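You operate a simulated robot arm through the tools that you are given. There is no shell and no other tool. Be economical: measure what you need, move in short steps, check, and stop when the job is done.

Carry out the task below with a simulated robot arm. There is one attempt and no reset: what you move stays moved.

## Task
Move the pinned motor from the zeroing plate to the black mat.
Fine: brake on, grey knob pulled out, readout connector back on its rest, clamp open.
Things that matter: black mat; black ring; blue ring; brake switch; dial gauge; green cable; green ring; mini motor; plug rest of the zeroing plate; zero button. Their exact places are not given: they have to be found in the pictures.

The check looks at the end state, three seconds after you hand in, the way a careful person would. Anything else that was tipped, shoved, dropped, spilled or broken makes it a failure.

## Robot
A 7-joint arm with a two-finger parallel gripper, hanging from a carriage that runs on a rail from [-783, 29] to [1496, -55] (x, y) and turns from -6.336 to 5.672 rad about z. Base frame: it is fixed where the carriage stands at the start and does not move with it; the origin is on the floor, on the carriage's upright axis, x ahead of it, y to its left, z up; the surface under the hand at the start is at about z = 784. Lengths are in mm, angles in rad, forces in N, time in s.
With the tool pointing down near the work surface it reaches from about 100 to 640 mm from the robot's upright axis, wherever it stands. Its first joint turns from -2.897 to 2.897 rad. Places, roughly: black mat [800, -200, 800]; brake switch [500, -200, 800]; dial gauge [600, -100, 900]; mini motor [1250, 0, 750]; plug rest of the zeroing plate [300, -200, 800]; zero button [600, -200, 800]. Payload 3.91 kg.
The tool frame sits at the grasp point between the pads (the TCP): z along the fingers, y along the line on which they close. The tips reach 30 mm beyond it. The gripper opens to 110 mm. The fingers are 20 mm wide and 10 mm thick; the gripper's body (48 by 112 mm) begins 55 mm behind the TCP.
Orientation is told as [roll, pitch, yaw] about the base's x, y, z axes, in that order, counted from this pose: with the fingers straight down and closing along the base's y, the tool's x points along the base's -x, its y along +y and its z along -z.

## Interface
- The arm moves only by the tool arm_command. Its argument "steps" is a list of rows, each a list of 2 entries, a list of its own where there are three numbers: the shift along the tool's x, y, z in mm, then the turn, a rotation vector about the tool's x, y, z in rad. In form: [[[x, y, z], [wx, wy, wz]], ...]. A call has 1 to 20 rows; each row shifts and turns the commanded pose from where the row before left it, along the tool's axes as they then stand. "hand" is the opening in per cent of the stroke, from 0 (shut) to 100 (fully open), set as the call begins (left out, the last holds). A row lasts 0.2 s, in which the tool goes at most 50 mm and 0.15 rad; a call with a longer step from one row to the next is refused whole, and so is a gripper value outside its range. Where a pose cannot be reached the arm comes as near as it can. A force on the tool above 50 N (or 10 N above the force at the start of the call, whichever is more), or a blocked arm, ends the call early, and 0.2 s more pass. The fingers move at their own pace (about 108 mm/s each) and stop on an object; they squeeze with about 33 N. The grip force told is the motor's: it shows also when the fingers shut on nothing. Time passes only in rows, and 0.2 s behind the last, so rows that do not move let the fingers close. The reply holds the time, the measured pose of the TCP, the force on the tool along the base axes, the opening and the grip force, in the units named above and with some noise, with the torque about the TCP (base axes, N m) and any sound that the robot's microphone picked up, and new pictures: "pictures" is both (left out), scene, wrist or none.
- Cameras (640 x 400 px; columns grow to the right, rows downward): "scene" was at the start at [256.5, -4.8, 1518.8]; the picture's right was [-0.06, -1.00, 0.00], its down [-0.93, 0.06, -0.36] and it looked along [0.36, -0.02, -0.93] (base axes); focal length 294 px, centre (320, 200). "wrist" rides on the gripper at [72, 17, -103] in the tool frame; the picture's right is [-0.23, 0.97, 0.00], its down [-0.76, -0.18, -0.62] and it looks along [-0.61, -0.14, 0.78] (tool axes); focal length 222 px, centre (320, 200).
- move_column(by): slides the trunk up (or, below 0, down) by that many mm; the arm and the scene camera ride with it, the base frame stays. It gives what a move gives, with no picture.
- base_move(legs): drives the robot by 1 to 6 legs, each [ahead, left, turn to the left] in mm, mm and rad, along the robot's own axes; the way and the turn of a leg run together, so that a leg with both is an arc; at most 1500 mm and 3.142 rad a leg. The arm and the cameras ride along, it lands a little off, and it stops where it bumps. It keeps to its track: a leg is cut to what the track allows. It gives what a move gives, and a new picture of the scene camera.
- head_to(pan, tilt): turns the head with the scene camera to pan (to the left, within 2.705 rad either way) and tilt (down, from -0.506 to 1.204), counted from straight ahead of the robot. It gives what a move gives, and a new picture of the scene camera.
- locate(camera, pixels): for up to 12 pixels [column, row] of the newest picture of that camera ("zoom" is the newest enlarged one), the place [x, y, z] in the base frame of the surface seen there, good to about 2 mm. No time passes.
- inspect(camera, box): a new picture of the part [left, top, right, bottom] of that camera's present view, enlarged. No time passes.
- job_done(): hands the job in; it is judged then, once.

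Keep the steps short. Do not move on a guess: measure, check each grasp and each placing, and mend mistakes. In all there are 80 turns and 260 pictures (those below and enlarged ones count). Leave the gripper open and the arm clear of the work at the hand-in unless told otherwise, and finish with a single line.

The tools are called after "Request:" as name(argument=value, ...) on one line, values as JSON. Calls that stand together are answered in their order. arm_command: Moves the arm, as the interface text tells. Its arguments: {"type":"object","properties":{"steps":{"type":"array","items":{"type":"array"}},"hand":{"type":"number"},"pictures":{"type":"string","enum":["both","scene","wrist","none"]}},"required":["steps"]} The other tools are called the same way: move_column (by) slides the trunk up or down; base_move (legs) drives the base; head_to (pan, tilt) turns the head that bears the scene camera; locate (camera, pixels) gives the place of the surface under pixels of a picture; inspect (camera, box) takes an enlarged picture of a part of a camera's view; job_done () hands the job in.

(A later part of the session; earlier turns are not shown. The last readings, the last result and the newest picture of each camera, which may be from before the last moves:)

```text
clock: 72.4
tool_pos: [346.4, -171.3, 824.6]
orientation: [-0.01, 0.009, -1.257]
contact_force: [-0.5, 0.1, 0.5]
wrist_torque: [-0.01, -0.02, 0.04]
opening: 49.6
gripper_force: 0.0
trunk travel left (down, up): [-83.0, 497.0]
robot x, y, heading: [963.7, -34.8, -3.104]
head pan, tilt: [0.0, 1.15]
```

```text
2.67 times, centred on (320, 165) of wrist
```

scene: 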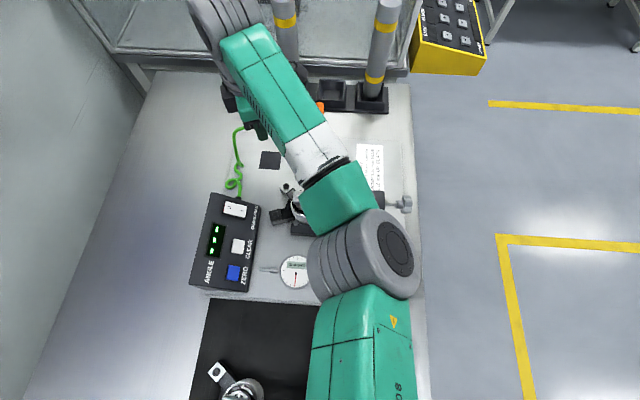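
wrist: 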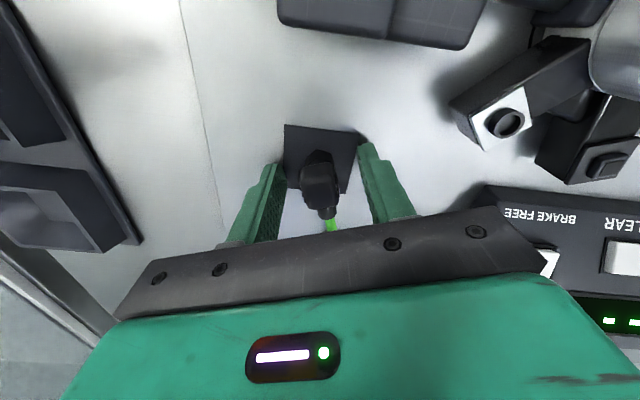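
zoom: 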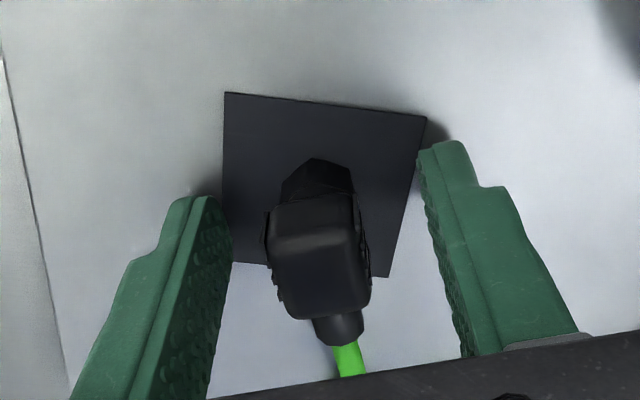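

The plug rests on the pad. I lift the hand straight up and check that it stays.

Request:
arm_command(steps=[[[0, 0, -10], [0, 0, 0]], [[0, 0, -30], [0, 0, 0]], [[0, 0, -40], [0, 0, 0]], [[0, 0, -50], [0, 0, 0]], [[0, 0, -30], [0, 0, 0]], [[0, 0, 0], [0, 0, 0]]])

Request:
inspect(camera="wrist", box=[180, 20, 440, 240])

Request:
locate(camera="zoom", pixels=[[312, 245], [335, 190]])

```text
clock: 73.8
tool_pos: [349.1, -173.4, 986.6]
orientation: [-0.011, 0.008, -1.256]
contact_force: [-0.5, 0.2, 0.5]
wrist_torque: [0.04, -0.02, 0.0]
opening: 49.4
gripper_force: 0.0
trunk travel left (down, up): [-83.0, 497.0]
robot x, y, heading: [966.1, -36.0, -3.11]
head pan, tilt: [0.0, 1.15]
```

scene: 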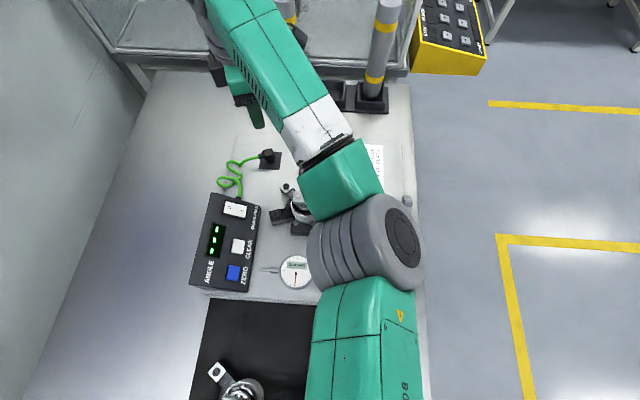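
wrist: 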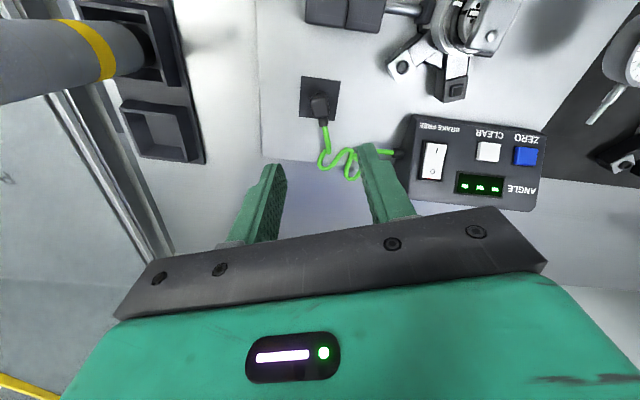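

```text
1.82 times, centred on (310, 130) of wrist
```

zoom: 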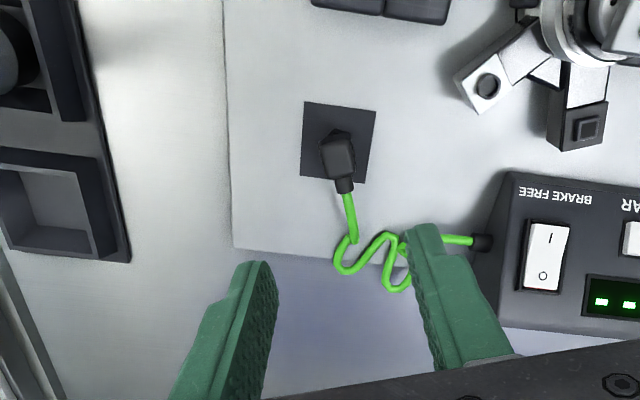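

```text
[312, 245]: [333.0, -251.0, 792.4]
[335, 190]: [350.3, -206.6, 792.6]
```

Connector is on its rest. Now the clamp: I turn the hand back so the fingers close along y, and position it above y≈-64 at x≈330 first, to check the wrist's clearance to the posts.

Request:
arm_command(steps=[[[0, 0, -10], [0, 0, 0.145]], [[0, 0, 0], [0, 0, 0.145]], [[0, 0, 0], [0, 0, 0.145]], [[0, 0, 0], [0, 0, 0.145]], [[0, 0, 0], [0, 0, 0.145]], [[0, 0, 0], [0, 0, 0.145]], [[0, 0, 0], [0, 0, 0.145]], [[0, 0, 0], [0, 0, 0.145]], [[0, 0, 0], [0, 0, 0.145]], [[0, 0, 0], [0, 0, 0.145]], [[0, 0, 0], [0, 0, 0.145]], [[0, 0, 0], [0, 0, 0.145]], [[0, 0, 0], [0, 0, 0.14]], [[-8, -36, 0], [0, 0, 0]], [[-5, -36, 0], [0, 0, 0]], [[-5, -36, 0], [0, 0, 0]], [[0, 0, 0], [0, 0, 0]]])

Request:
inspect(camera="wrist", box=[180, 20, 440, 240])

```text
clock: 77.4
tool_pos: [331.9, -65.6, 997.4]
orientation: [-0.005, -0.013, -3.136]
contact_force: [-0.3, -0.9, 0.0]
wrist_torque: [-0.01, -0.01, -0.01]
opening: 49.5
gripper_force: 0.1
trunk travel left (down, up): [-83.0, 497.0]
robot x, y, heading: [964.0, -35.7, -3.104]
head pan, tilt: [0.0, 1.15]
```

scene: 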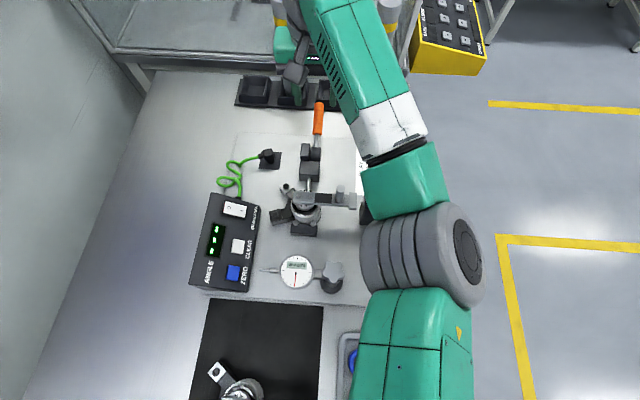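
wrist: 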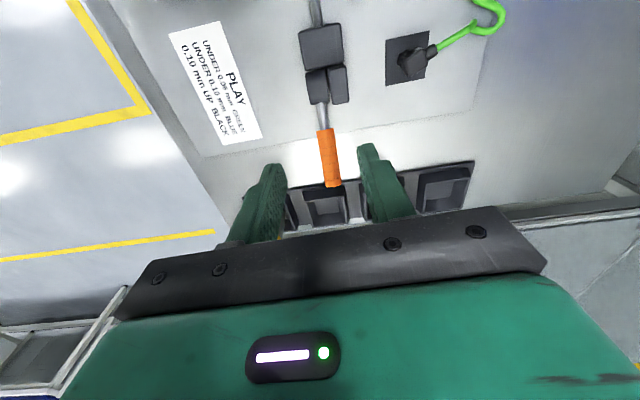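

```text
1.82 times, centred on (310, 130) of wrist
```

zoom: 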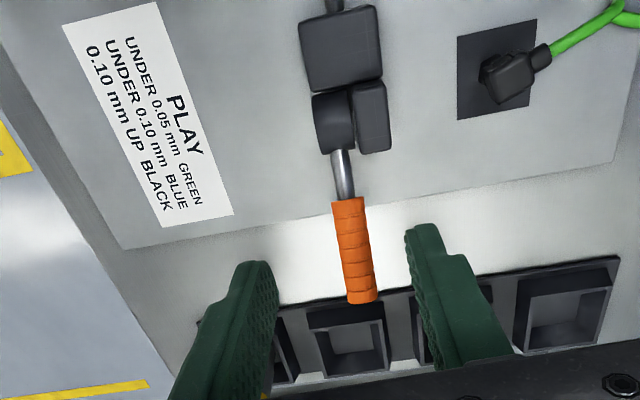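

Request:
locate(camera="zoom", pixels=[[340, 50], [332, 95], [335, 145], [342, 160], [345, 195], [352, 225], [358, 260], [363, 295], [370, 110], [336, 120]])

Request:
head_to(pan=0, tilt=0.85)

```text
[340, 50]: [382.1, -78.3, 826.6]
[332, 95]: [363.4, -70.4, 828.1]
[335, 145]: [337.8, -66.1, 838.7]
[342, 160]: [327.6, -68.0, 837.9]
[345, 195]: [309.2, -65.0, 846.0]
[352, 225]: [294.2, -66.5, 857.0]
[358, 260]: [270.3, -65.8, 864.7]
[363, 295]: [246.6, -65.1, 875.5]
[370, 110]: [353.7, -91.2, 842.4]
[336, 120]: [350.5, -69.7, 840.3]
```

```text
clock: 78.2
tool_pos: [331.5, -66.5, 996.7]
orientation: [-0.005, -0.012, -3.136]
contact_force: [0.4, 0.0, 0.0]
wrist_torque: [0.0, -0.01, 0.01]
opening: 49.4
gripper_force: 0.0
trunk travel left (down, up): [-83.0, 497.0]
robot x, y, heading: [964.1, -35.0, -3.107]
head pan, tilt: [0.0, 0.85]
```

scene: 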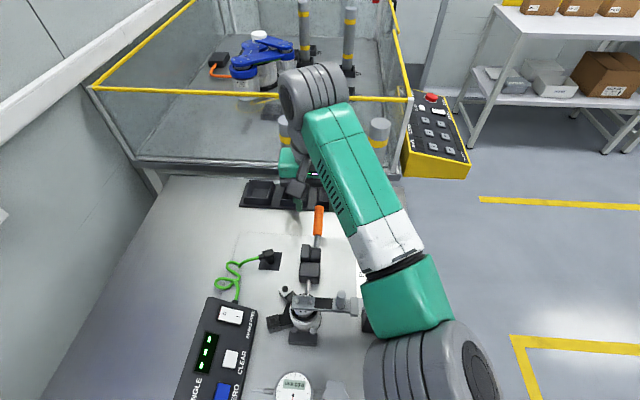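

Request:
locate(camera="scene", pixels=[[310, 95], [285, 100], [345, 85], [300, 120], [330, 110], [380, 130], [285, 128], [380, 145], [340, 140], [290, 165]])

Request:
inspect(camera="scene", box=[220, 40, 420, 220])

```text
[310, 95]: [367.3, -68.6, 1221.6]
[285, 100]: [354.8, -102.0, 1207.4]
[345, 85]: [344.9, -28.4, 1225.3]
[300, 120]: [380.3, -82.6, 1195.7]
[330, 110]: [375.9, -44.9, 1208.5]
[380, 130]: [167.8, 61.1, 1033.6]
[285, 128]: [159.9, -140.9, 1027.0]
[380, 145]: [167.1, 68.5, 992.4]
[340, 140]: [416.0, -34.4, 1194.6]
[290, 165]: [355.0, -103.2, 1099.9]
```

```text
2.22 times, centred on (320, 130) of scene
```

zoom: 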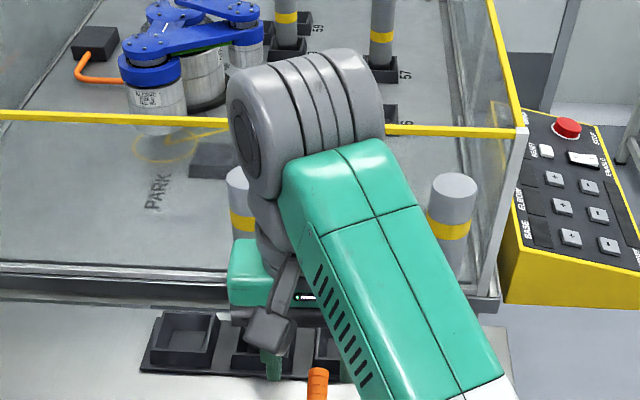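

The wrist has ≥50 mm to the posts at the handle. Handle axis at x=265 is (−65.5, z≈859); pivot ≈(350,826). I go down around the handle.

Request:
arm_command(steps=[[[-33, -1, 0], [0, 0, 0]], [[-33, 0, 15], [0, 0, 0]], [[0, 0, 45], [0, 0, 0]], [[0, 0, 45], [0, 0, 0]], [[0, 0, 28], [0, 0, 0]], [[0, 0, 0], [0, 0, 0]]])

Request:
inspect(camera="wrist", box=[220, 60, 420, 220])

```text
clock: 79.6
tool_pos: [264.5, -63.6, 864.6]
orientation: [-0.005, -0.013, -3.135]
contact_force: [-0.9, 0.7, 0.1]
wrist_torque: [0.01, 0.0, 0.01]
opening: 49.6
gripper_force: 0.0
trunk travel left (down, up): [-83.0, 497.0]
robot x, y, heading: [965.7, -32.3, -3.106]
head pan, tilt: [0.0, 0.85]
```

scene: 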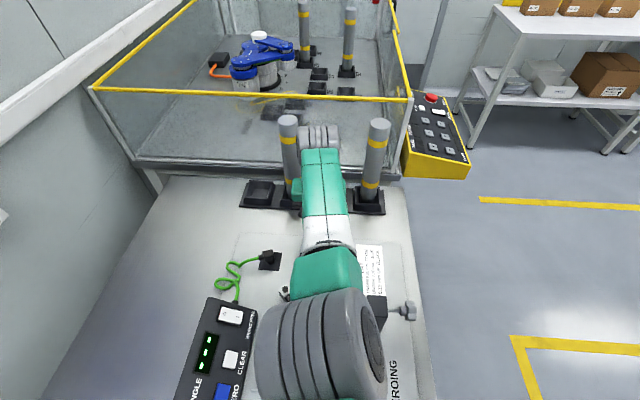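
wrist: 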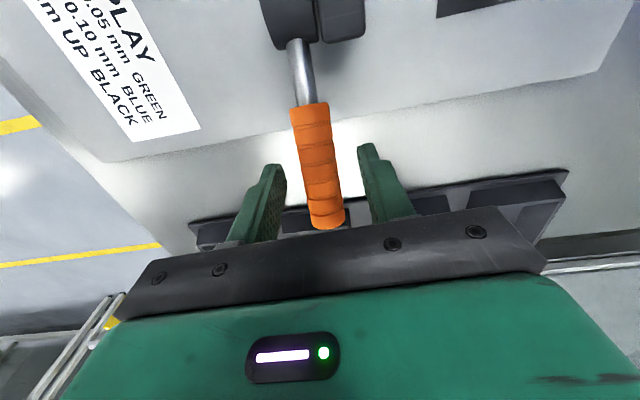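

```text
2.50 times, centred on (320, 140) of wrist
```

zoom: 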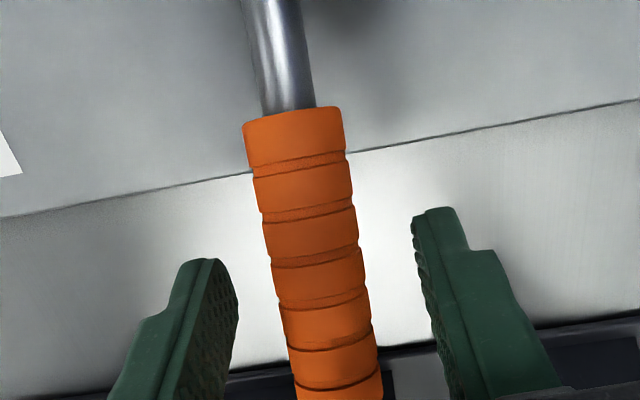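

Handle between the fingers. I check the elbow height over the gauge and then close on the handle.

Request:
locate(camera="scene", pixels=[[300, 340], [330, 310], [355, 320], [375, 350], [325, 270], [322, 230]])

Request:
arm_command(steps=[[[0, 1, 0], [0, 0, 0]], [[0, 0, 0], [0, 0, 0]], [[0, 0, 0], [0, 0, 0]]], hand=0, pictures="wrist")

```text
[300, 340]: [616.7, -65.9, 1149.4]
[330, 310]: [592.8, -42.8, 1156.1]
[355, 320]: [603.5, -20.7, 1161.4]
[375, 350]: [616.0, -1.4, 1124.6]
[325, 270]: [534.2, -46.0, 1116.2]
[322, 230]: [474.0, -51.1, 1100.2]
```

```text
clock: 80.4
tool_pos: [264.4, -63.8, 863.4]
orientation: [-0.007, -0.012, -3.138]
contact_force: [2.3, 0.8, 2.1]
wrist_torque: [-0.42, -0.15, -1.04]
opening: 22.2
gripper_force: 45.8
trunk travel left (down, up): [-83.0, 497.0]
robot x, y, heading: [962.3, -36.4, -3.108]
head pan, tilt: [0.0, 0.85]
```

wrist: 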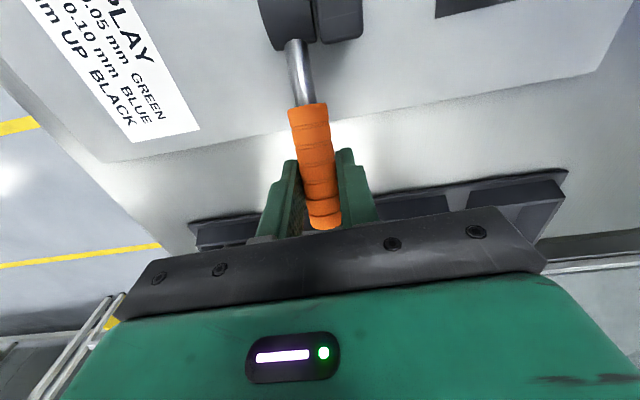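

Handle gripped (22 mm). I lift it along its arc a little to test which way it moves.

Request:
arm_command(steps=[[[2.5, 0, -4.8], [0, 0, 0]], [[2.4, 0, -4.8], [0, 0, 0]], [[2.6, 0, -4.1], [0, 0, 0]], [[2.7, 0, -4.1], [0, 0, 0]], [[0, 0, 0], [0, 0, 0]]], pictures="wrist")

Request:
inspect(camera="wrist", box=[220, 0, 420, 240])

```text
clock: 81.6
tool_pos: [269.5, -64.1, 877.0]
orientation: [-0.005, -0.004, -3.139]
contact_force: [8.8, 1.7, -22.5]
wrist_torque: [-0.25, 1.19, -1.01]
opening: 22.0
gripper_force: 44.6
out of reach, approached as far as the arm can: row 3, 4
trunk travel left (down, up): [-83.0, 497.0]
robot x, y, heading: [965.8, -39.4, -3.103]
head pan, tilt: [0.0, 0.85]
```

wrist: 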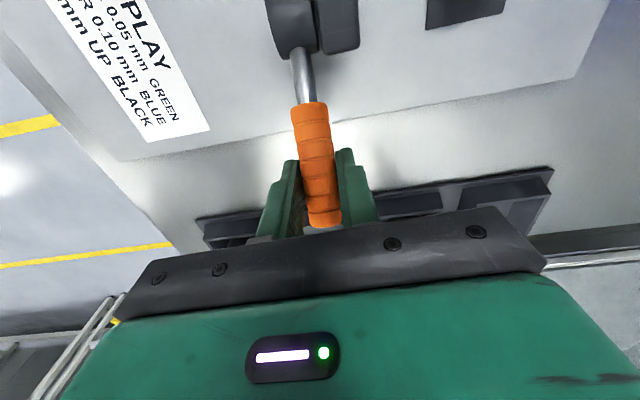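

```text
1.67 times, centred on (320, 120) of wrist
```

zoom: 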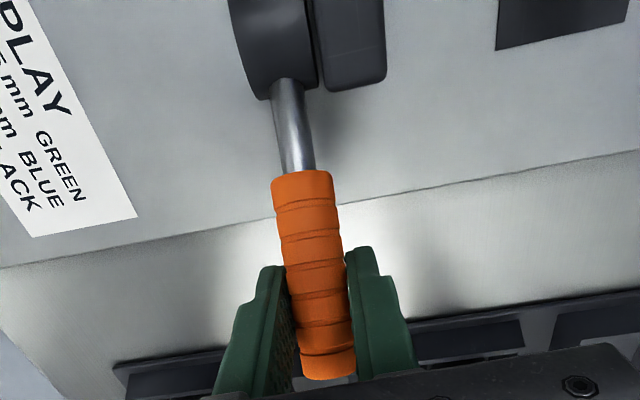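

The handle yields upward, but the carriage is too far (reach 695). I release, retract the hand, and drive 140 mm nearer.

Request:
arm_command(steps=[[[0, 0, 0], [0, 0, 0]], [[0, 0, 0], [0, 0, 0]], [[10, 0, -40], [0, 0, 0]], [[10, 0, -40], [0, 0, 0]], [[20, 0, -40], [0, 0, 0]], [[45, 0, 0], [0, 0, 0]], [[45, 0, 0], [0, 0, 0]], [[10, 0, 0], [0, 0, 0]], [[0, 0, 0], [0, 0, 0]]], hand=45, pictures="none")

Request:
base_move(legs=[[140, 0, 0]])

Request:
arm_command(steps=[[[0, 0, 0], [0, 0, 0]]], pictures="wrist")

Request:
inspect(camera="wrist", box=[220, 0, 440, 240])

```text
clock: 83.6
tool_pos: [262.7, -69.0, 999.4]
orientation: [-0.006, -0.009, -3.136]
contact_force: [0.4, 0.5, 0.0]
wrist_torque: [0.01, 0.01, -0.07]
opening: 49.4
gripper_force: 0.0
out of reach, approached as far as the arm can: row 3, 4, 5, 6, 7, 8
trunk travel left (down, up): [-83.0, 497.0]
robot x, y, heading: [962.9, -35.9, -3.107]
head pan, tilt: [0.0, 0.85]
```

```text
clock: 84.9
tool_pos: [124.7, -66.6, 998.5]
orientation: [-0.005, -0.012, -3.136]
contact_force: [-0.3, 0.4, -0.3]
wrist_torque: [-0.01, -0.02, 0.03]
opening: 49.6
gripper_force: 0.0
trunk travel left (down, up): [-83.0, 497.0]
robot x, y, heading: [822.9, -30.2, -3.101]
head pan, tilt: [0.0, 0.85]
```

scene: 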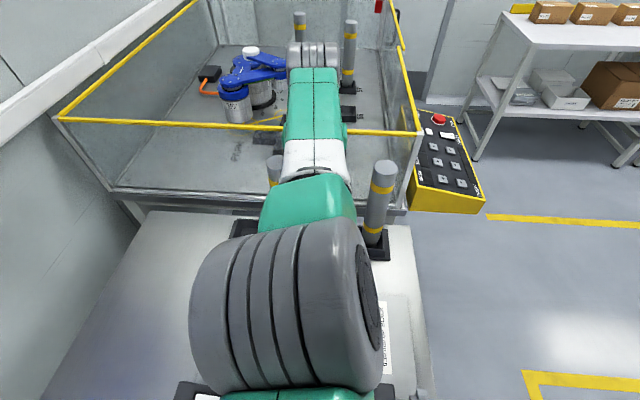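

```text
clock: 85.3
tool_pos: [125.3, -66.2, 999.3]
orientation: [-0.007, -0.012, -3.134]
contact_force: [1.0, -0.1, 0.6]
wrist_torque: [-0.03, -0.01, 0.0]
opening: 49.5
gripper_force: 0.0
trunk travel left (down, up): [-83.0, 497.0]
robot x, y, heading: [826.9, -34.6, -3.107]
head pan, tilt: [0.0, 0.85]
```

wrist: 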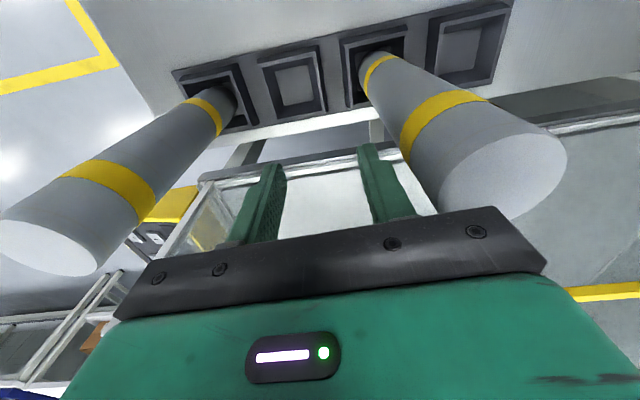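

```text
1.67 times, centred on (330, 120) of wrist
```

zoom: 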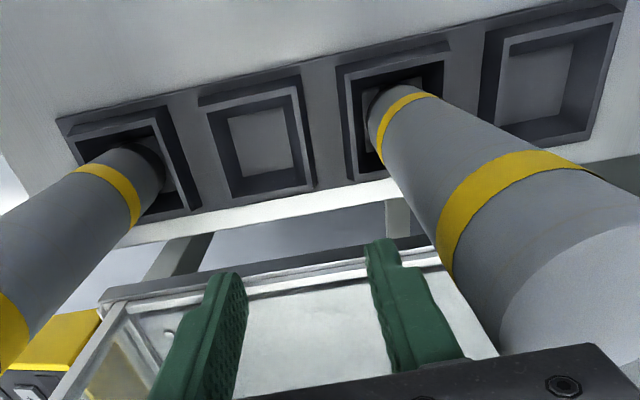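

The hand did not retract (arm stretched) and now stands between the posts, without contact. I shut the fingers (away from the posts) and raise the trunk before anything else.

Request:
arm_command(steps=[[[0, 0, 0], [0, 0, 0]], [[0, 0, 0], [0, 0, 0]]], hand=10, pictures="none")

Request:
move_column(by=110)

Request:
arm_command(steps=[[[20, 0, 0], [0, 0, 0]], [[40, 0, 0], [0, 0, 0]], [[40, 0, 0], [0, 0, 0]], [[40, 0, 0], [0, 0, 0]], [[0, 0, 0], [0, 0, 0]]], pictures="wrist")

```text
clock: 85.9
tool_pos: [125.0, -66.2, 997.9]
orientation: [-0.006, -0.01, -3.136]
contact_force: [0.9, 0.4, -0.3]
wrist_torque: [0.01, 0.0, -0.01]
opening: 10.9
gripper_force: 0.0
trunk travel left (down, up): [-83.0, 497.0]
robot x, y, heading: [825.6, -29.3, -3.107]
head pan, tilt: [0.0, 0.85]
```

```text
clock: 87.4
tool_pos: [124.6, -64.4, 1109.2]
orientation: [-0.006, -0.01, -3.135]
contact_force: [-1.1, -0.3, 0.9]
wrist_torque: [-0.01, 0.01, 0.01]
opening: 10.9
gripper_force: 0.0
trunk travel left (down, up): [-193.0, 387.0]
robot x, y, heading: [825.9, -32.7, -3.108]
head pan, tilt: [0.0, 0.85]
```

```text
clock: 88.6
tool_pos: [126.0, -64.3, 1109.8]
orientation: [-0.007, -0.011, -3.134]
contact_force: [-0.1, 1.0, 1.0]
wrist_torque: [0.0, 0.0, 0.0]
opening: 11.2
gripper_force: 0.1
out of reach, approached as far as the arm can: row 1, 2, 3, 4
trunk travel left (down, up): [-193.0, 387.0]
robot x, y, heading: [825.7, -29.2, -3.105]
head pan, tilt: [0.0, 0.85]
```

wrist: 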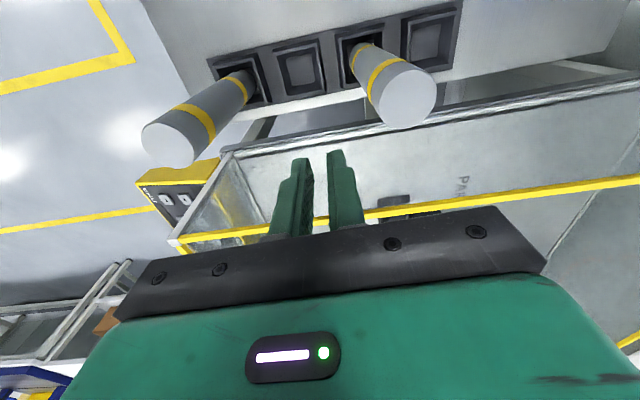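

The arm is stuck at the stretched singularity. I try a lateral and upward move to break out of it.

Request:
arm_command(steps=[[[0, 30, -10], [0, 0, 0]], [[10, 40, -10], [0, 0, 0]], [[10, 40, -10], [0, 0, 0]], [[0, 0, 0], [0, 0, 0]]], pictures="scene")

```text
clock: 89.6
tool_pos: [141.6, -173.2, 1138.7]
orientation: [-0.006, -0.008, -3.135]
contact_force: [0.9, 0.3, -0.7]
wrist_torque: [0.0, -0.05, 0.0]
opening: 10.9
gripper_force: 0.2
out of reach, approached as far as the arm can: row 3
trunk travel left (down, up): [-193.0, 387.0]
robot x, y, heading: [824.5, -29.1, -3.1]
head pan, tilt: [0.0, 0.85]
```

scene: 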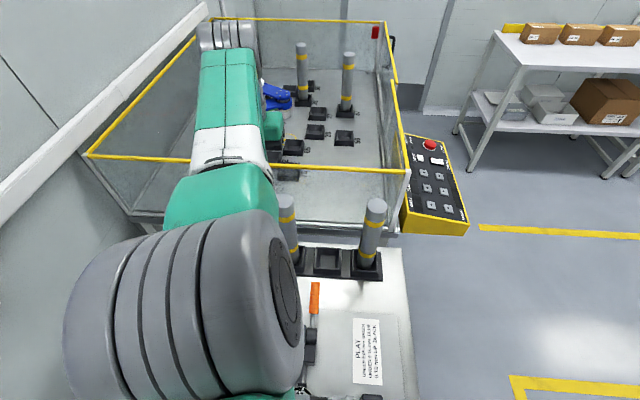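

It moves. Now I retract along +x again.

Request:
arm_command(steps=[[[25, 20, 0], [0, 0, 0]], [[35, 10, 0], [0, 0, 0]], [[40, 0, 0], [0, 0, 0]], [[40, 0, 0], [0, 0, 0]], [[40, 0, 0], [0, 0, 0]], [[0, 0, 0], [0, 0, 0]]], pictures="scene")

```text
clock: 91.0
tool_pos: [160.6, -236.6, 1152.8]
orientation: [-0.004, -0.009, -3.134]
contact_force: [0.4, 0.7, 0.6]
wrist_torque: [0.02, 0.02, 0.03]
opening: 11.3
gripper_force: 0.1
out of reach, approached as far as the arm can: row 1, 2, 3, 4, 5
trunk travel left (down, up): [-193.0, 387.0]
robot x, y, heading: [827.8, -32.3, -3.105]
head pan, tilt: [0.0, 0.85]
```

scene: 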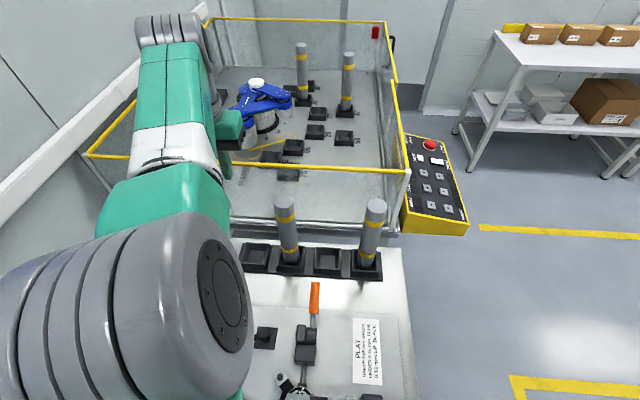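

Reach stays stuck at ~698 mm (stretched). Large inward steps fail; I try tiny 1 mm steps inward.

Request:
arm_command(steps=[[[1, -0.3, 0], [0, 0, 0]], [[1, -0.3, 0], [0, 0, 0]], [[1, -0.3, 0], [0, 0, 0]], [[1, -0.3, 0], [0, 0, 0]], [[1, -0.3, 0], [0, 0, 0]], [[1, -0.3, 0], [0, 0, 0]], [[1.5, -0.4, 0], [0, 0, 0]], [[1.5, -0.4, 0], [0, 0, 0]], [[2, -0.6, 0], [0, 0, 0]], [[2, -0.6, 0], [0, 0, 0]], [[3, -1, 0], [0, 0, 0]], [[3, -1, 0], [0, 0, 0]], [[0, 0, 0], [0, 0, 0]]], pictures="none")

```text
clock: 93.8
tool_pos: [158.8, -233.5, 1154.4]
orientation: [-0.005, -0.008, -3.134]
contact_force: [0.3, 1.0, 0.9]
wrist_torque: [0.01, 0.0, 0.02]
opening: 10.8
gripper_force: 0.1
out of reach, approached as far as the arm can: row 4, 8, 10, 11, 12
trunk travel left (down, up): [-193.0, 387.0]
robot x, y, heading: [828.3, -31.7, -3.104]
head pan, tilt: [0.0, 0.85]
```

Still stuck. I tilt the hand so that the wrist comes toward the robot (turn about tool y, negative), plus some yaw, to force the elbow to bend.

Request:
arm_command(steps=[[[0, 0, 0], [0, -0.1, 0]], [[0, 0, 0], [0, -0.1, 0]], [[0, 0, 0], [0, -0.1, -0.1]], [[0, 0, 0], [0, 0, -0.14]], [[0, 0, 0], [0, 0, -0.14]], [[0, 0, 0], [0, 0, 0]]], pictures="scene")

```text
clock: 95.2
tool_pos: [104.7, -250.5, 1159.9]
orientation: [-0.119, -0.285, -2.735]
contact_force: [0.4, -0.1, -0.5]
wrist_torque: [-0.03, -0.03, 0.02]
opening: 11.0
gripper_force: 0.1
out of reach, approached as far as the arm can: row 1, 2, 3
trunk travel left (down, up): [-193.0, 387.0]
robot x, y, heading: [826.0, -27.8, -3.105]
head pan, tilt: [0.0, 0.85]
```

scene: 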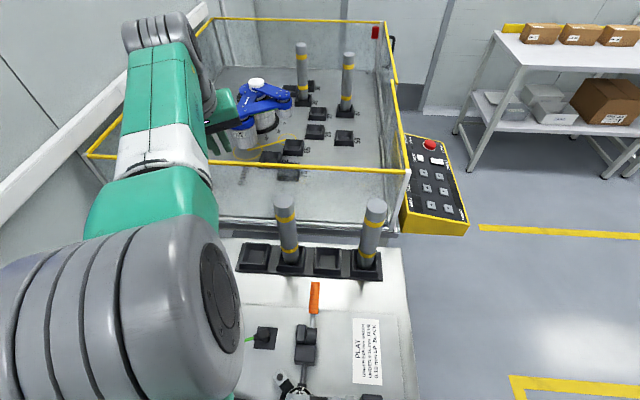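

Orientation follows but the elbow stays straight. I try the opposite lateral direction (+y) while undoing the tilt.

Request:
arm_command(steps=[[[0, 0, 0], [0, 0, 0.14]], [[0, 0, 0], [0, 0, 0.14]], [[0, 0, 0], [0, 0.1, 0.1]], [[0, 0, 0], [0, 0.1, 0]], [[0, 0, 0], [0, 0.1, 0]], [[0, -45, 0], [0, 0, 0]], [[0, -45, 0], [0, 0, 0]], [[3, -45, 0], [0, 0, 0]], [[3, -45, 0], [0, 0, 0]], [[5, -45, 0], [0, 0, 0]], [[5, -45, 0], [0, 0, 0]], [[10, -45, 0], [0, 0, 0]], [[10, -45, 0], [0, 0, 0]], [[20, -20, 0], [0, 0, 0]], [[20, 0, 0], [0, 0, 0]], [[0, 0, 0], [0, 0, 0]]], pictures="scene")

```text
clock: 98.6
tool_pos: [123.7, 141.6, 1159.8]
orientation: [-0.012, -0.142, -3.101]
contact_force: [-0.1, -0.5, 0.0]
wrist_torque: [-0.01, -0.02, 0.01]
opening: 11.4
gripper_force: 0.1
out of reach, approached as far as the arm can: row 3, 4, 5, 7, 8, 9, 11, 12, 14, 15
trunk travel left (down, up): [-193.0, 387.0]
robot x, y, heading: [830.0, -29.0, -3.106]
head pan, tilt: [0.0, 0.85]
```

scene: 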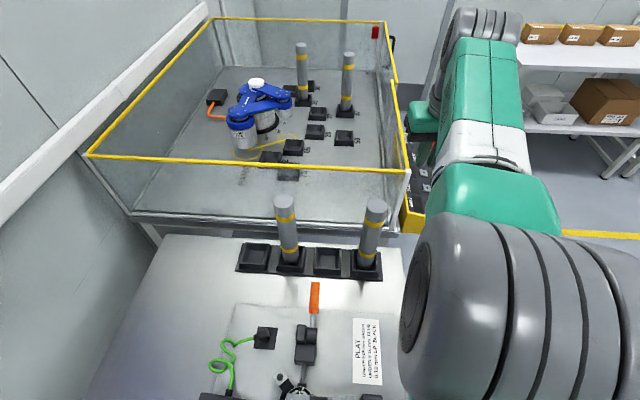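

Still stretched. Now I try the vertical direction: up with some inward component.

Request:
arm_command(steps=[[[0, 0, -45], [0, 0, 0]], [[5, 0, -45], [0, 0, 0]], [[10, 0, -45], [0, 0, 0]], [[15, 0, -45], [0, 0, 0]], [[20, 0, -40], [0, 0, 0]], [[25, 0, -40], [0, 0, 0]], [[30, 0, -30], [0, 0, 0]], [[30, 0, 0], [0, 0, 0]], [[0, 0, 0], [0, 0, 0]]], pictures="scene")

```text
clock: 100.8
tool_pos: [220.2, 155.2, 1392.0]
orientation: [0.013, -0.071, -3.105]
contact_force: [0.9, 0.1, 0.1]
wrist_torque: [0.04, -0.01, 0.0]
opening: 10.9
gripper_force: 0.1
out of reach, approached as far as the arm can: row 4, 5, 6, 7, 8
trunk travel left (down, up): [-193.0, 387.0]
robot x, y, heading: [826.9, -31.0, -3.103]
head pan, tilt: [0.0, 0.85]
stopped in row 9: the arm was blocked; the commanded pose is now the measured one
```

scene: 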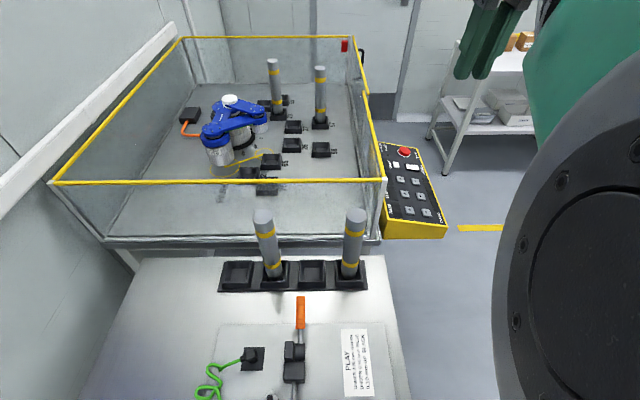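

The reach shrank to 635 and the arm touched something near the head. I now come down a little and inward/left away from it.

Request:
arm_command(steps=[[[5, 15, 10], [0, 0, 0]], [[10, 20, 10], [0, 0, 0]], [[20, 20, 10], [0, 0, 0]], [[30, 10, 10], [0, 0, 0]], [[30, 10, 10], [0, 0, 0]], [[0, 0, 0], [0, 0, 0]]], pictures="scene")

```text
clock: 102.2
tool_pos: [211.7, 130.2, 1386.0]
orientation: [0.018, -0.063, -3.132]
contact_force: [-0.2, 0.5, -0.7]
wrist_torque: [-0.02, 0.03, -0.03]
opening: 10.9
gripper_force: 0.2
out of reach, approached as far as the arm can: row 1, 2, 3, 4, 5
trunk travel left (down, up): [-193.0, 387.0]
robot x, y, heading: [826.5, -32.5, -3.113]
head pan, tilt: [0.0, 0.85]
```

scene: 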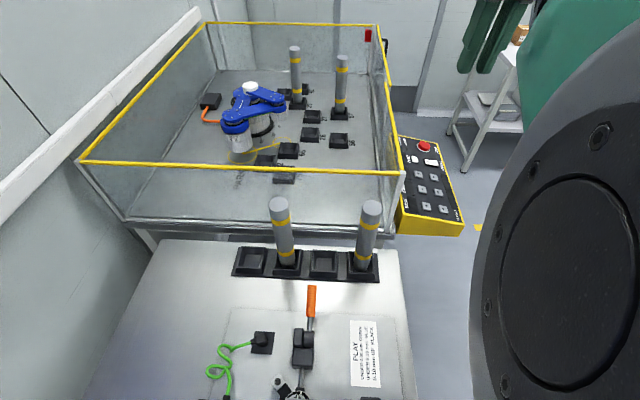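

This looks like a hyper-extended elbow: the joint sits at its limit past the point of longest reach. I go outward first (through the longest reach), then inward with a sideways component.

Request:
arm_command(steps=[[[-28, 0, 38], [0, 0, 0]], [[-28, 0, 38], [0, 0, 0]], [[-28, 0, 38], [0, 0, 0]], [[-28, 0, 38], [0, 0, 0]], [[-20, 0, 20], [0, 0, 0]], [[-15, 0, 10], [0, 0, 0]], [[-15, 0, 0], [0, 0, 0]], [[0, 30, 0], [0, 0, 0]], [[2, 30, 0], [0, 0, 0]], [[5, 0, 0], [0, 0, 0]], [[5, 0, 0], [0, 0, 0]], [[5, 0, 0], [0, 0, 0]], [[10, 0, 0], [0, 0, 0]], [[15, 0, 0], [0, 0, 0]], [[20, 0, 0], [0, 0, 0]], [[0, 0, 0], [0, 0, 0]]], pictures="none")

```text
clock: 105.6
tool_pos: [205.5, 47.4, 1219.1]
orientation: [0.011, -0.076, -3.106]
contact_force: [-0.4, 0.9, 0.7]
wrist_torque: [-0.01, -0.01, 0.01]
opening: 11.3
gripper_force: 0.1
out of reach, approached as far as the arm can: row 1, 2, 3, 4, 5, 6, 7
trunk travel left (down, up): [-193.0, 387.0]
robot x, y, heading: [825.0, -36.4, -3.106]
head pan, tilt: [0.0, 0.85]
```

Freed: the inward rows succeeded. I continue to (330,-64), level the hand, and open the fingers.

Request:
arm_command(steps=[[[40, 35, 0], [0, 0.076, 0]], [[40, 38, 0], [0, 0, 0]], [[44, 38, 20], [0, 0, 0]], [[0, 0, 40], [0, 0, 0]], [[0, 0, 0], [0, 0, 0]]], hand=45, pictures="none")

Request:
move_column(by=-110)

Request:
head_to(pan=0, tilt=1.1)

Request:
arm_command(steps=[[[0, 0, 0], [0, 0, 0]]], pictures="wrist")

Request:
inspect(camera="wrist", box=[180, 20, 440, 240])

```text
refused: row 1 steps farther than a row can; nothing moved
```

```text
clock: 107.0
tool_pos: [203.5, 46.6, 1109.3]
orientation: [0.013, -0.078, -3.106]
contact_force: [0.0, -0.1, -0.5]
wrist_torque: [0.0, 0.01, 0.04]
opening: 10.9
gripper_force: 0.1
trunk travel left (down, up): [-83.0, 497.0]
robot x, y, heading: [825.3, -31.8, -3.109]
head pan, tilt: [0.0, 0.85]
```

```text
clock: 107.8
tool_pos: [204.1, 46.8, 1109.1]
orientation: [0.012, -0.078, -3.107]
contact_force: [0.1, 0.8, 1.0]
wrist_torque: [-0.04, 0.01, 0.03]
opening: 11.1
gripper_force: 0.1
trunk travel left (down, up): [-83.0, 497.0]
robot x, y, heading: [823.9, -30.6, -3.106]
head pan, tilt: [0.0, 1.1]
```

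scene: 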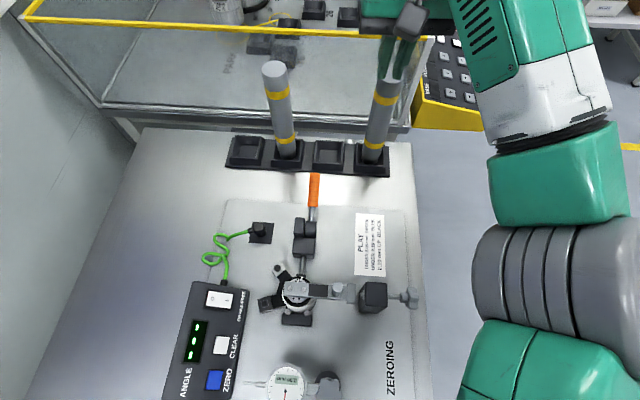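

```text
clock: 108.2
tool_pos: [204.5, 47.1, 1108.3]
orientation: [0.013, -0.078, -3.107]
contact_force: [0.3, 0.5, 0.1]
wrist_torque: [-0.01, -0.02, -0.03]
opening: 10.7
gripper_force: 0.1
trunk travel left (down, up): [-83.0, 497.0]
robot x, y, heading: [827.2, -34.2, -3.104]
head pan, tilt: [0.0, 1.1]
```

wrist: 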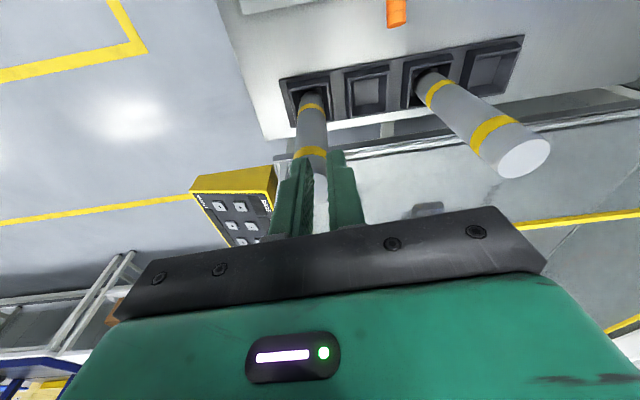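

```text
1.82 times, centred on (310, 130) of wrist
```

zoom: 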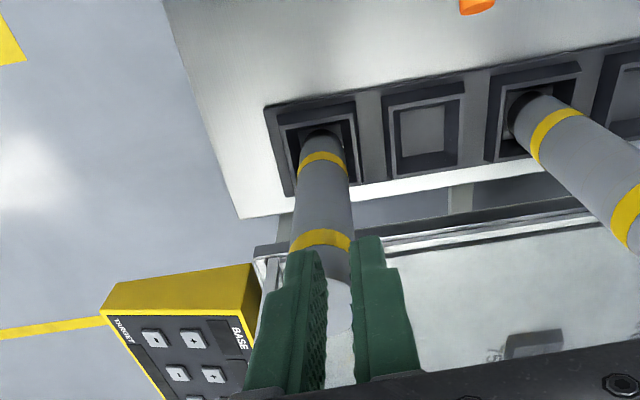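

Posts are fine, everything upright. Now I move to (330,-64) in legal steps, level, then open and look.

Request:
arm_command(steps=[[[32, 28, 0], [0, 0.076, 0]], [[32, 28, 0], [0, 0, 0]], [[32, 28, 0], [0, 0, 0]], [[30, 28, 0], [0, 0, 0]], [[0, 0, 45], [0, 0, 0]], [[0, 0, 45], [0, 0, 0]], [[0, 0, 0], [0, 0, 0]]], hand=45)

Request:
inspect(camera="wrist", box=[180, 20, 440, 240])

```text
clock: 109.8
tool_pos: [334.5, -61.9, 1016.3]
orientation: [0.012, -0.002, -3.104]
contact_force: [0.5, -0.7, 0.8]
wrist_torque: [-0.01, 0.02, 0.01]
opening: 49.6
gripper_force: 0.1
trunk travel left (down, up): [-83.0, 497.0]
robot x, y, heading: [824.4, -29.8, -3.101]
head pan, tilt: [0.0, 1.1]
```

scene: 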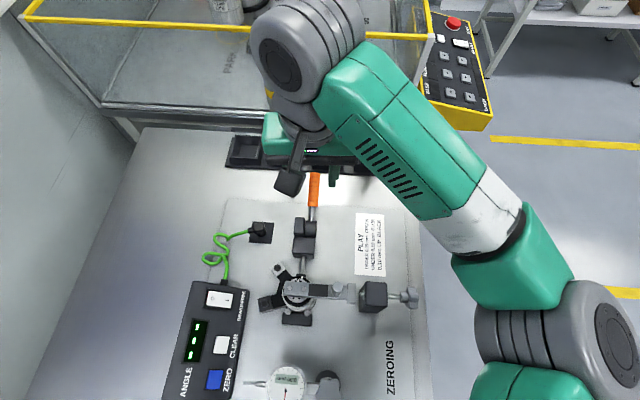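
wrist: 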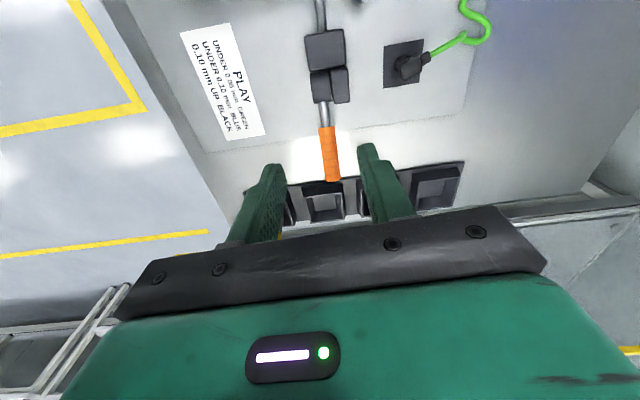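

```text
1.82 times, centred on (310, 130) of wrist
```

zoom: 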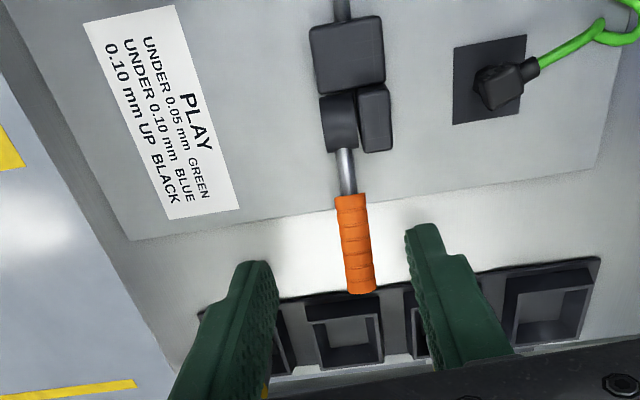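

Request:
locate(camera="zoom", pixels=[[346, 165], [350, 200], [355, 235], [360, 285]])

Request:
arm_command(steps=[[[-32, 2, 10], [0, 0, 0]], [[-33, 2, 20], [0, 0, 0]], [[0, 0, 45], [0, 0, 0]], [[0, 0, 45], [0, 0, 0]], [[0, 0, 28], [0, 0, 0]], [[0, 0, 0], [0, 0, 0]]], pictures="wrist")

```text
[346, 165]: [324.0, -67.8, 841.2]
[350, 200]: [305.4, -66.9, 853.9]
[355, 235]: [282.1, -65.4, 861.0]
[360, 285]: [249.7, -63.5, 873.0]
```

```text
clock: 111.2
tool_pos: [271.3, -69.8, 869.6]
orientation: [0.014, -0.003, -3.104]
contact_force: [0.2, 0.0, -0.9]
wrist_torque: [-0.03, 0.04, 0.02]
opening: 49.8
gripper_force: 0.0
trunk travel left (down, up): [-83.0, 497.0]
robot x, y, heading: [825.1, -29.6, -3.108]
head pan, tilt: [0.0, 1.1]
```

wrist: 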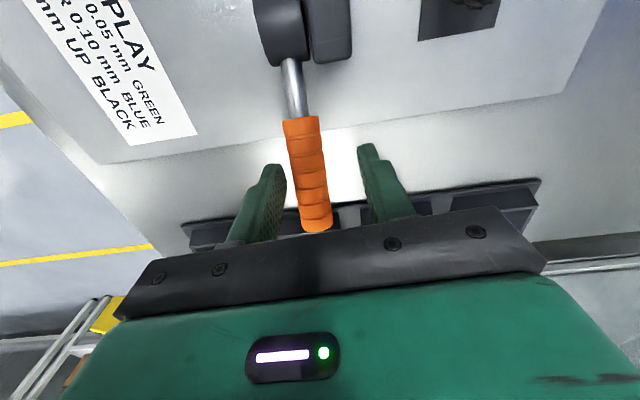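

I centre (y +4), go down 8 mm and close near the handle's end.

Request:
arm_command(steps=[[[-8, -4.5, 4], [0, 0, 0]], [[0, 0, 2], [0, 0, 0]], [[0, 0, 0], [0, 0, 0]]], pictures="none")

Request:
arm_command(steps=[[[0, 0, 0], [0, 0, 0]], [[0, 0, 0], [0, 0, 0]], [[0, 0, 0], [0, 0, 0]]], hand=0, pictures="none")

Request:
arm_command(steps=[[[1.5, 0, -4.5], [0, 0, 0]], [[2, 0, -4.5], [0, 0, 0]], [[2.3, 0, -4.5], [0, 0, 0]], [[2.6, 0, -4.5], [0, 0, 0]], [[2.8, 0, -4], [0, 0, 0]], [[0, 0, 0], [0, 0, 0]]])

Request:
inspect(camera="wrist", box=[220, 0, 420, 240])

```text
clock: 112.0
tool_pos: [261.1, -66.5, 863.6]
orientation: [0.012, -0.002, -3.105]
contact_force: [-0.2, -0.8, 0.6]
wrist_torque: [0.02, 0.0, 0.0]
opening: 49.6
gripper_force: 0.0
trunk travel left (down, up): [-83.0, 497.0]
robot x, y, heading: [828.0, -34.9, -3.106]
head pan, tilt: [0.0, 1.1]
```

```text
clock: 112.8
tool_pos: [262.0, -63.3, 864.3]
orientation: [0.01, -0.002, -3.107]
contact_force: [-1.2, 10.1, -1.2]
wrist_torque: [-0.32, 0.1, -1.14]
opening: 22.6
gripper_force: 45.5
trunk travel left (down, up): [-83.0, 497.0]
robot x, y, heading: [825.6, -33.0, -3.107]
head pan, tilt: [0.0, 1.1]
```

```text
clock: 114.2
tool_pos: [271.2, -63.4, 885.6]
orientation: [0.013, -0.001, -3.105]
contact_force: [-3.6, 3.4, -15.6]
wrist_torque: [-0.4, 1.31, -1.08]
opening: 22.6
gripper_force: 44.9
trunk travel left (down, up): [-83.0, 497.0]
robot x, y, heading: [830.8, -31.9, -3.105]
head pan, tilt: [0.0, 1.1]
```

scene: 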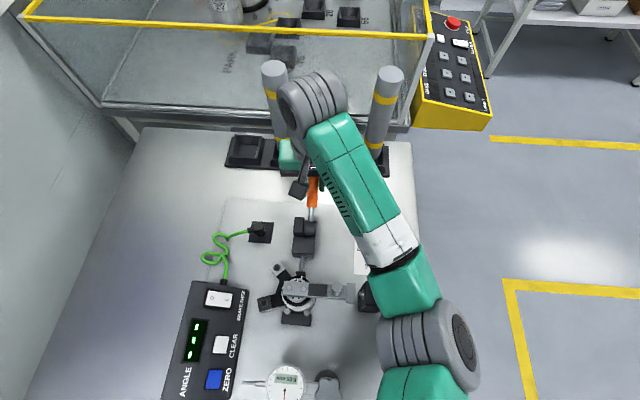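
wrist: 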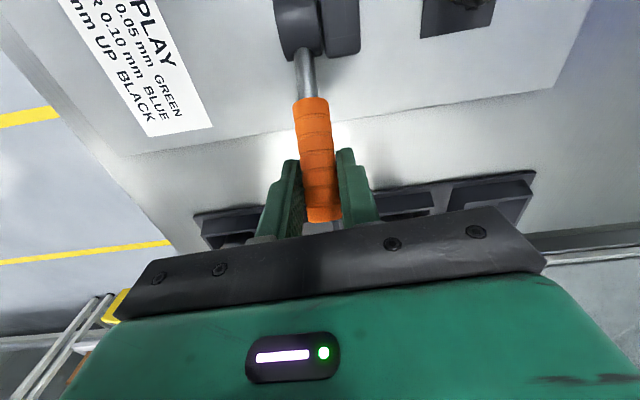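

```text
1.67 times, centred on (320, 120) of wrist
```

zoom: 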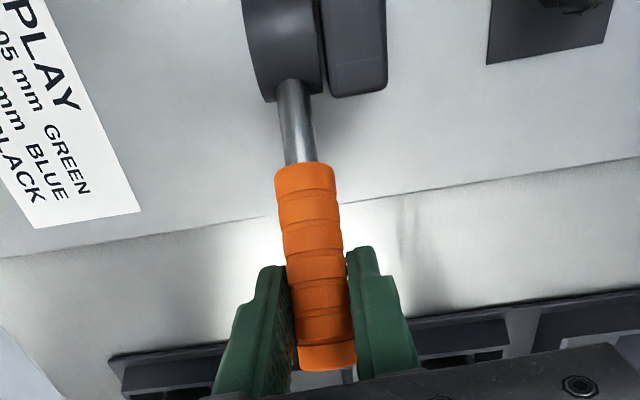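

The handle is rotating (≈37° now). I continue the arc to ≈69°.

Request:
arm_command(steps=[[[4.5, 0, -5.3], [0, 0, 0]], [[4.5, 0, -5], [0, 0, 0]], [[5, 0, -4.6], [0, 0, 0]], [[5.3, 0, -4.4], [0, 0, 0]], [[5.7, 0, -3.8], [0, 0, 0]], [[5.8, 0, -3.6], [0, 0, 0]], [[6.2, 0, -3], [0, 0, 0]], [[6.2, 0, -2.8], [0, 0, 0]], [[0, 0, 0], [0, 0, 0]]])

Request:
inspect(camera="scene", box=[220, 180, 420, 340])

Request:
inspect(camera="wrist", box=[220, 0, 420, 240])

```text
clock: 116.2
tool_pos: [311.7, -64.6, 919.9]
orientation: [0.013, -0.005, -3.105]
contact_force: [-13.2, -9.8, -1.4]
wrist_torque: [-1.47, 1.34, -0.75]
opening: 21.8
gripper_force: 45.0
trunk travel left (down, up): [-83.0, 497.0]
robot x, y, heading: [824.5, -27.9, -3.104]
head pan, tilt: [0.0, 1.1]
```

scene: 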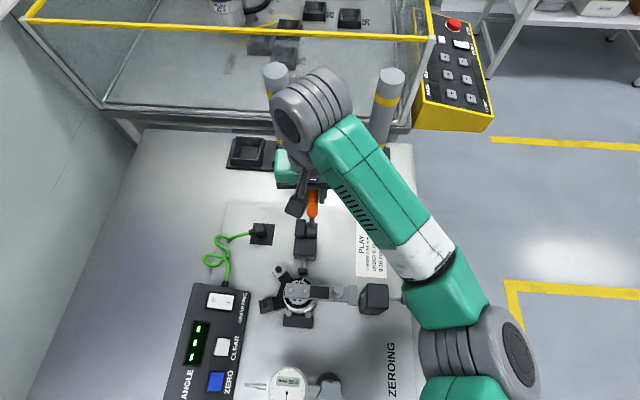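
wrist: 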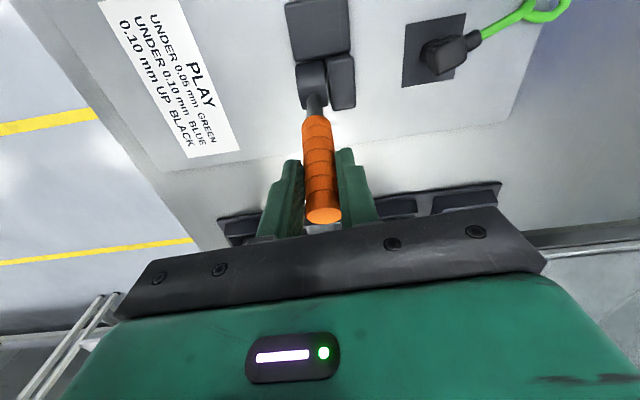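

```text
2.50 times, centred on (320, 260) of scene
```

zoom: 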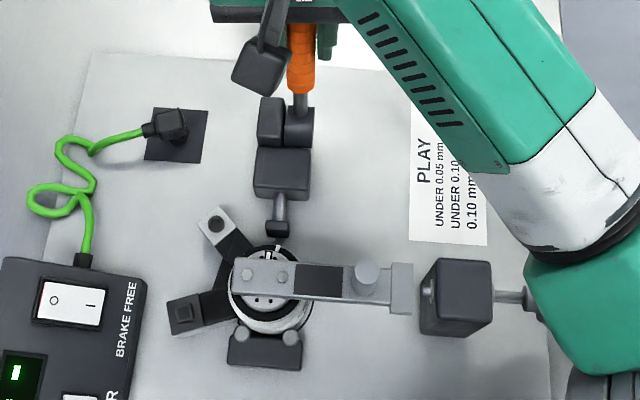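

```text
1.67 times, centred on (320, 120) of wrist
```

zoom: 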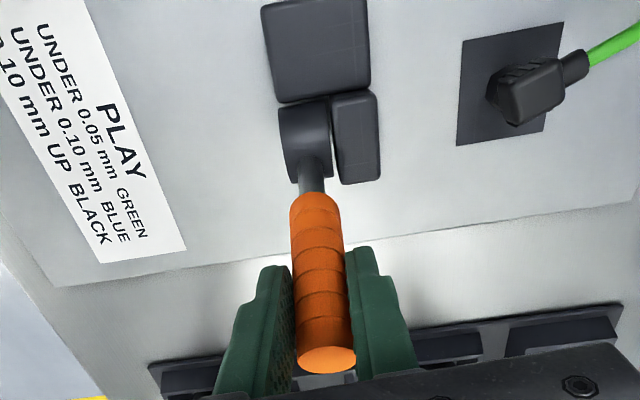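

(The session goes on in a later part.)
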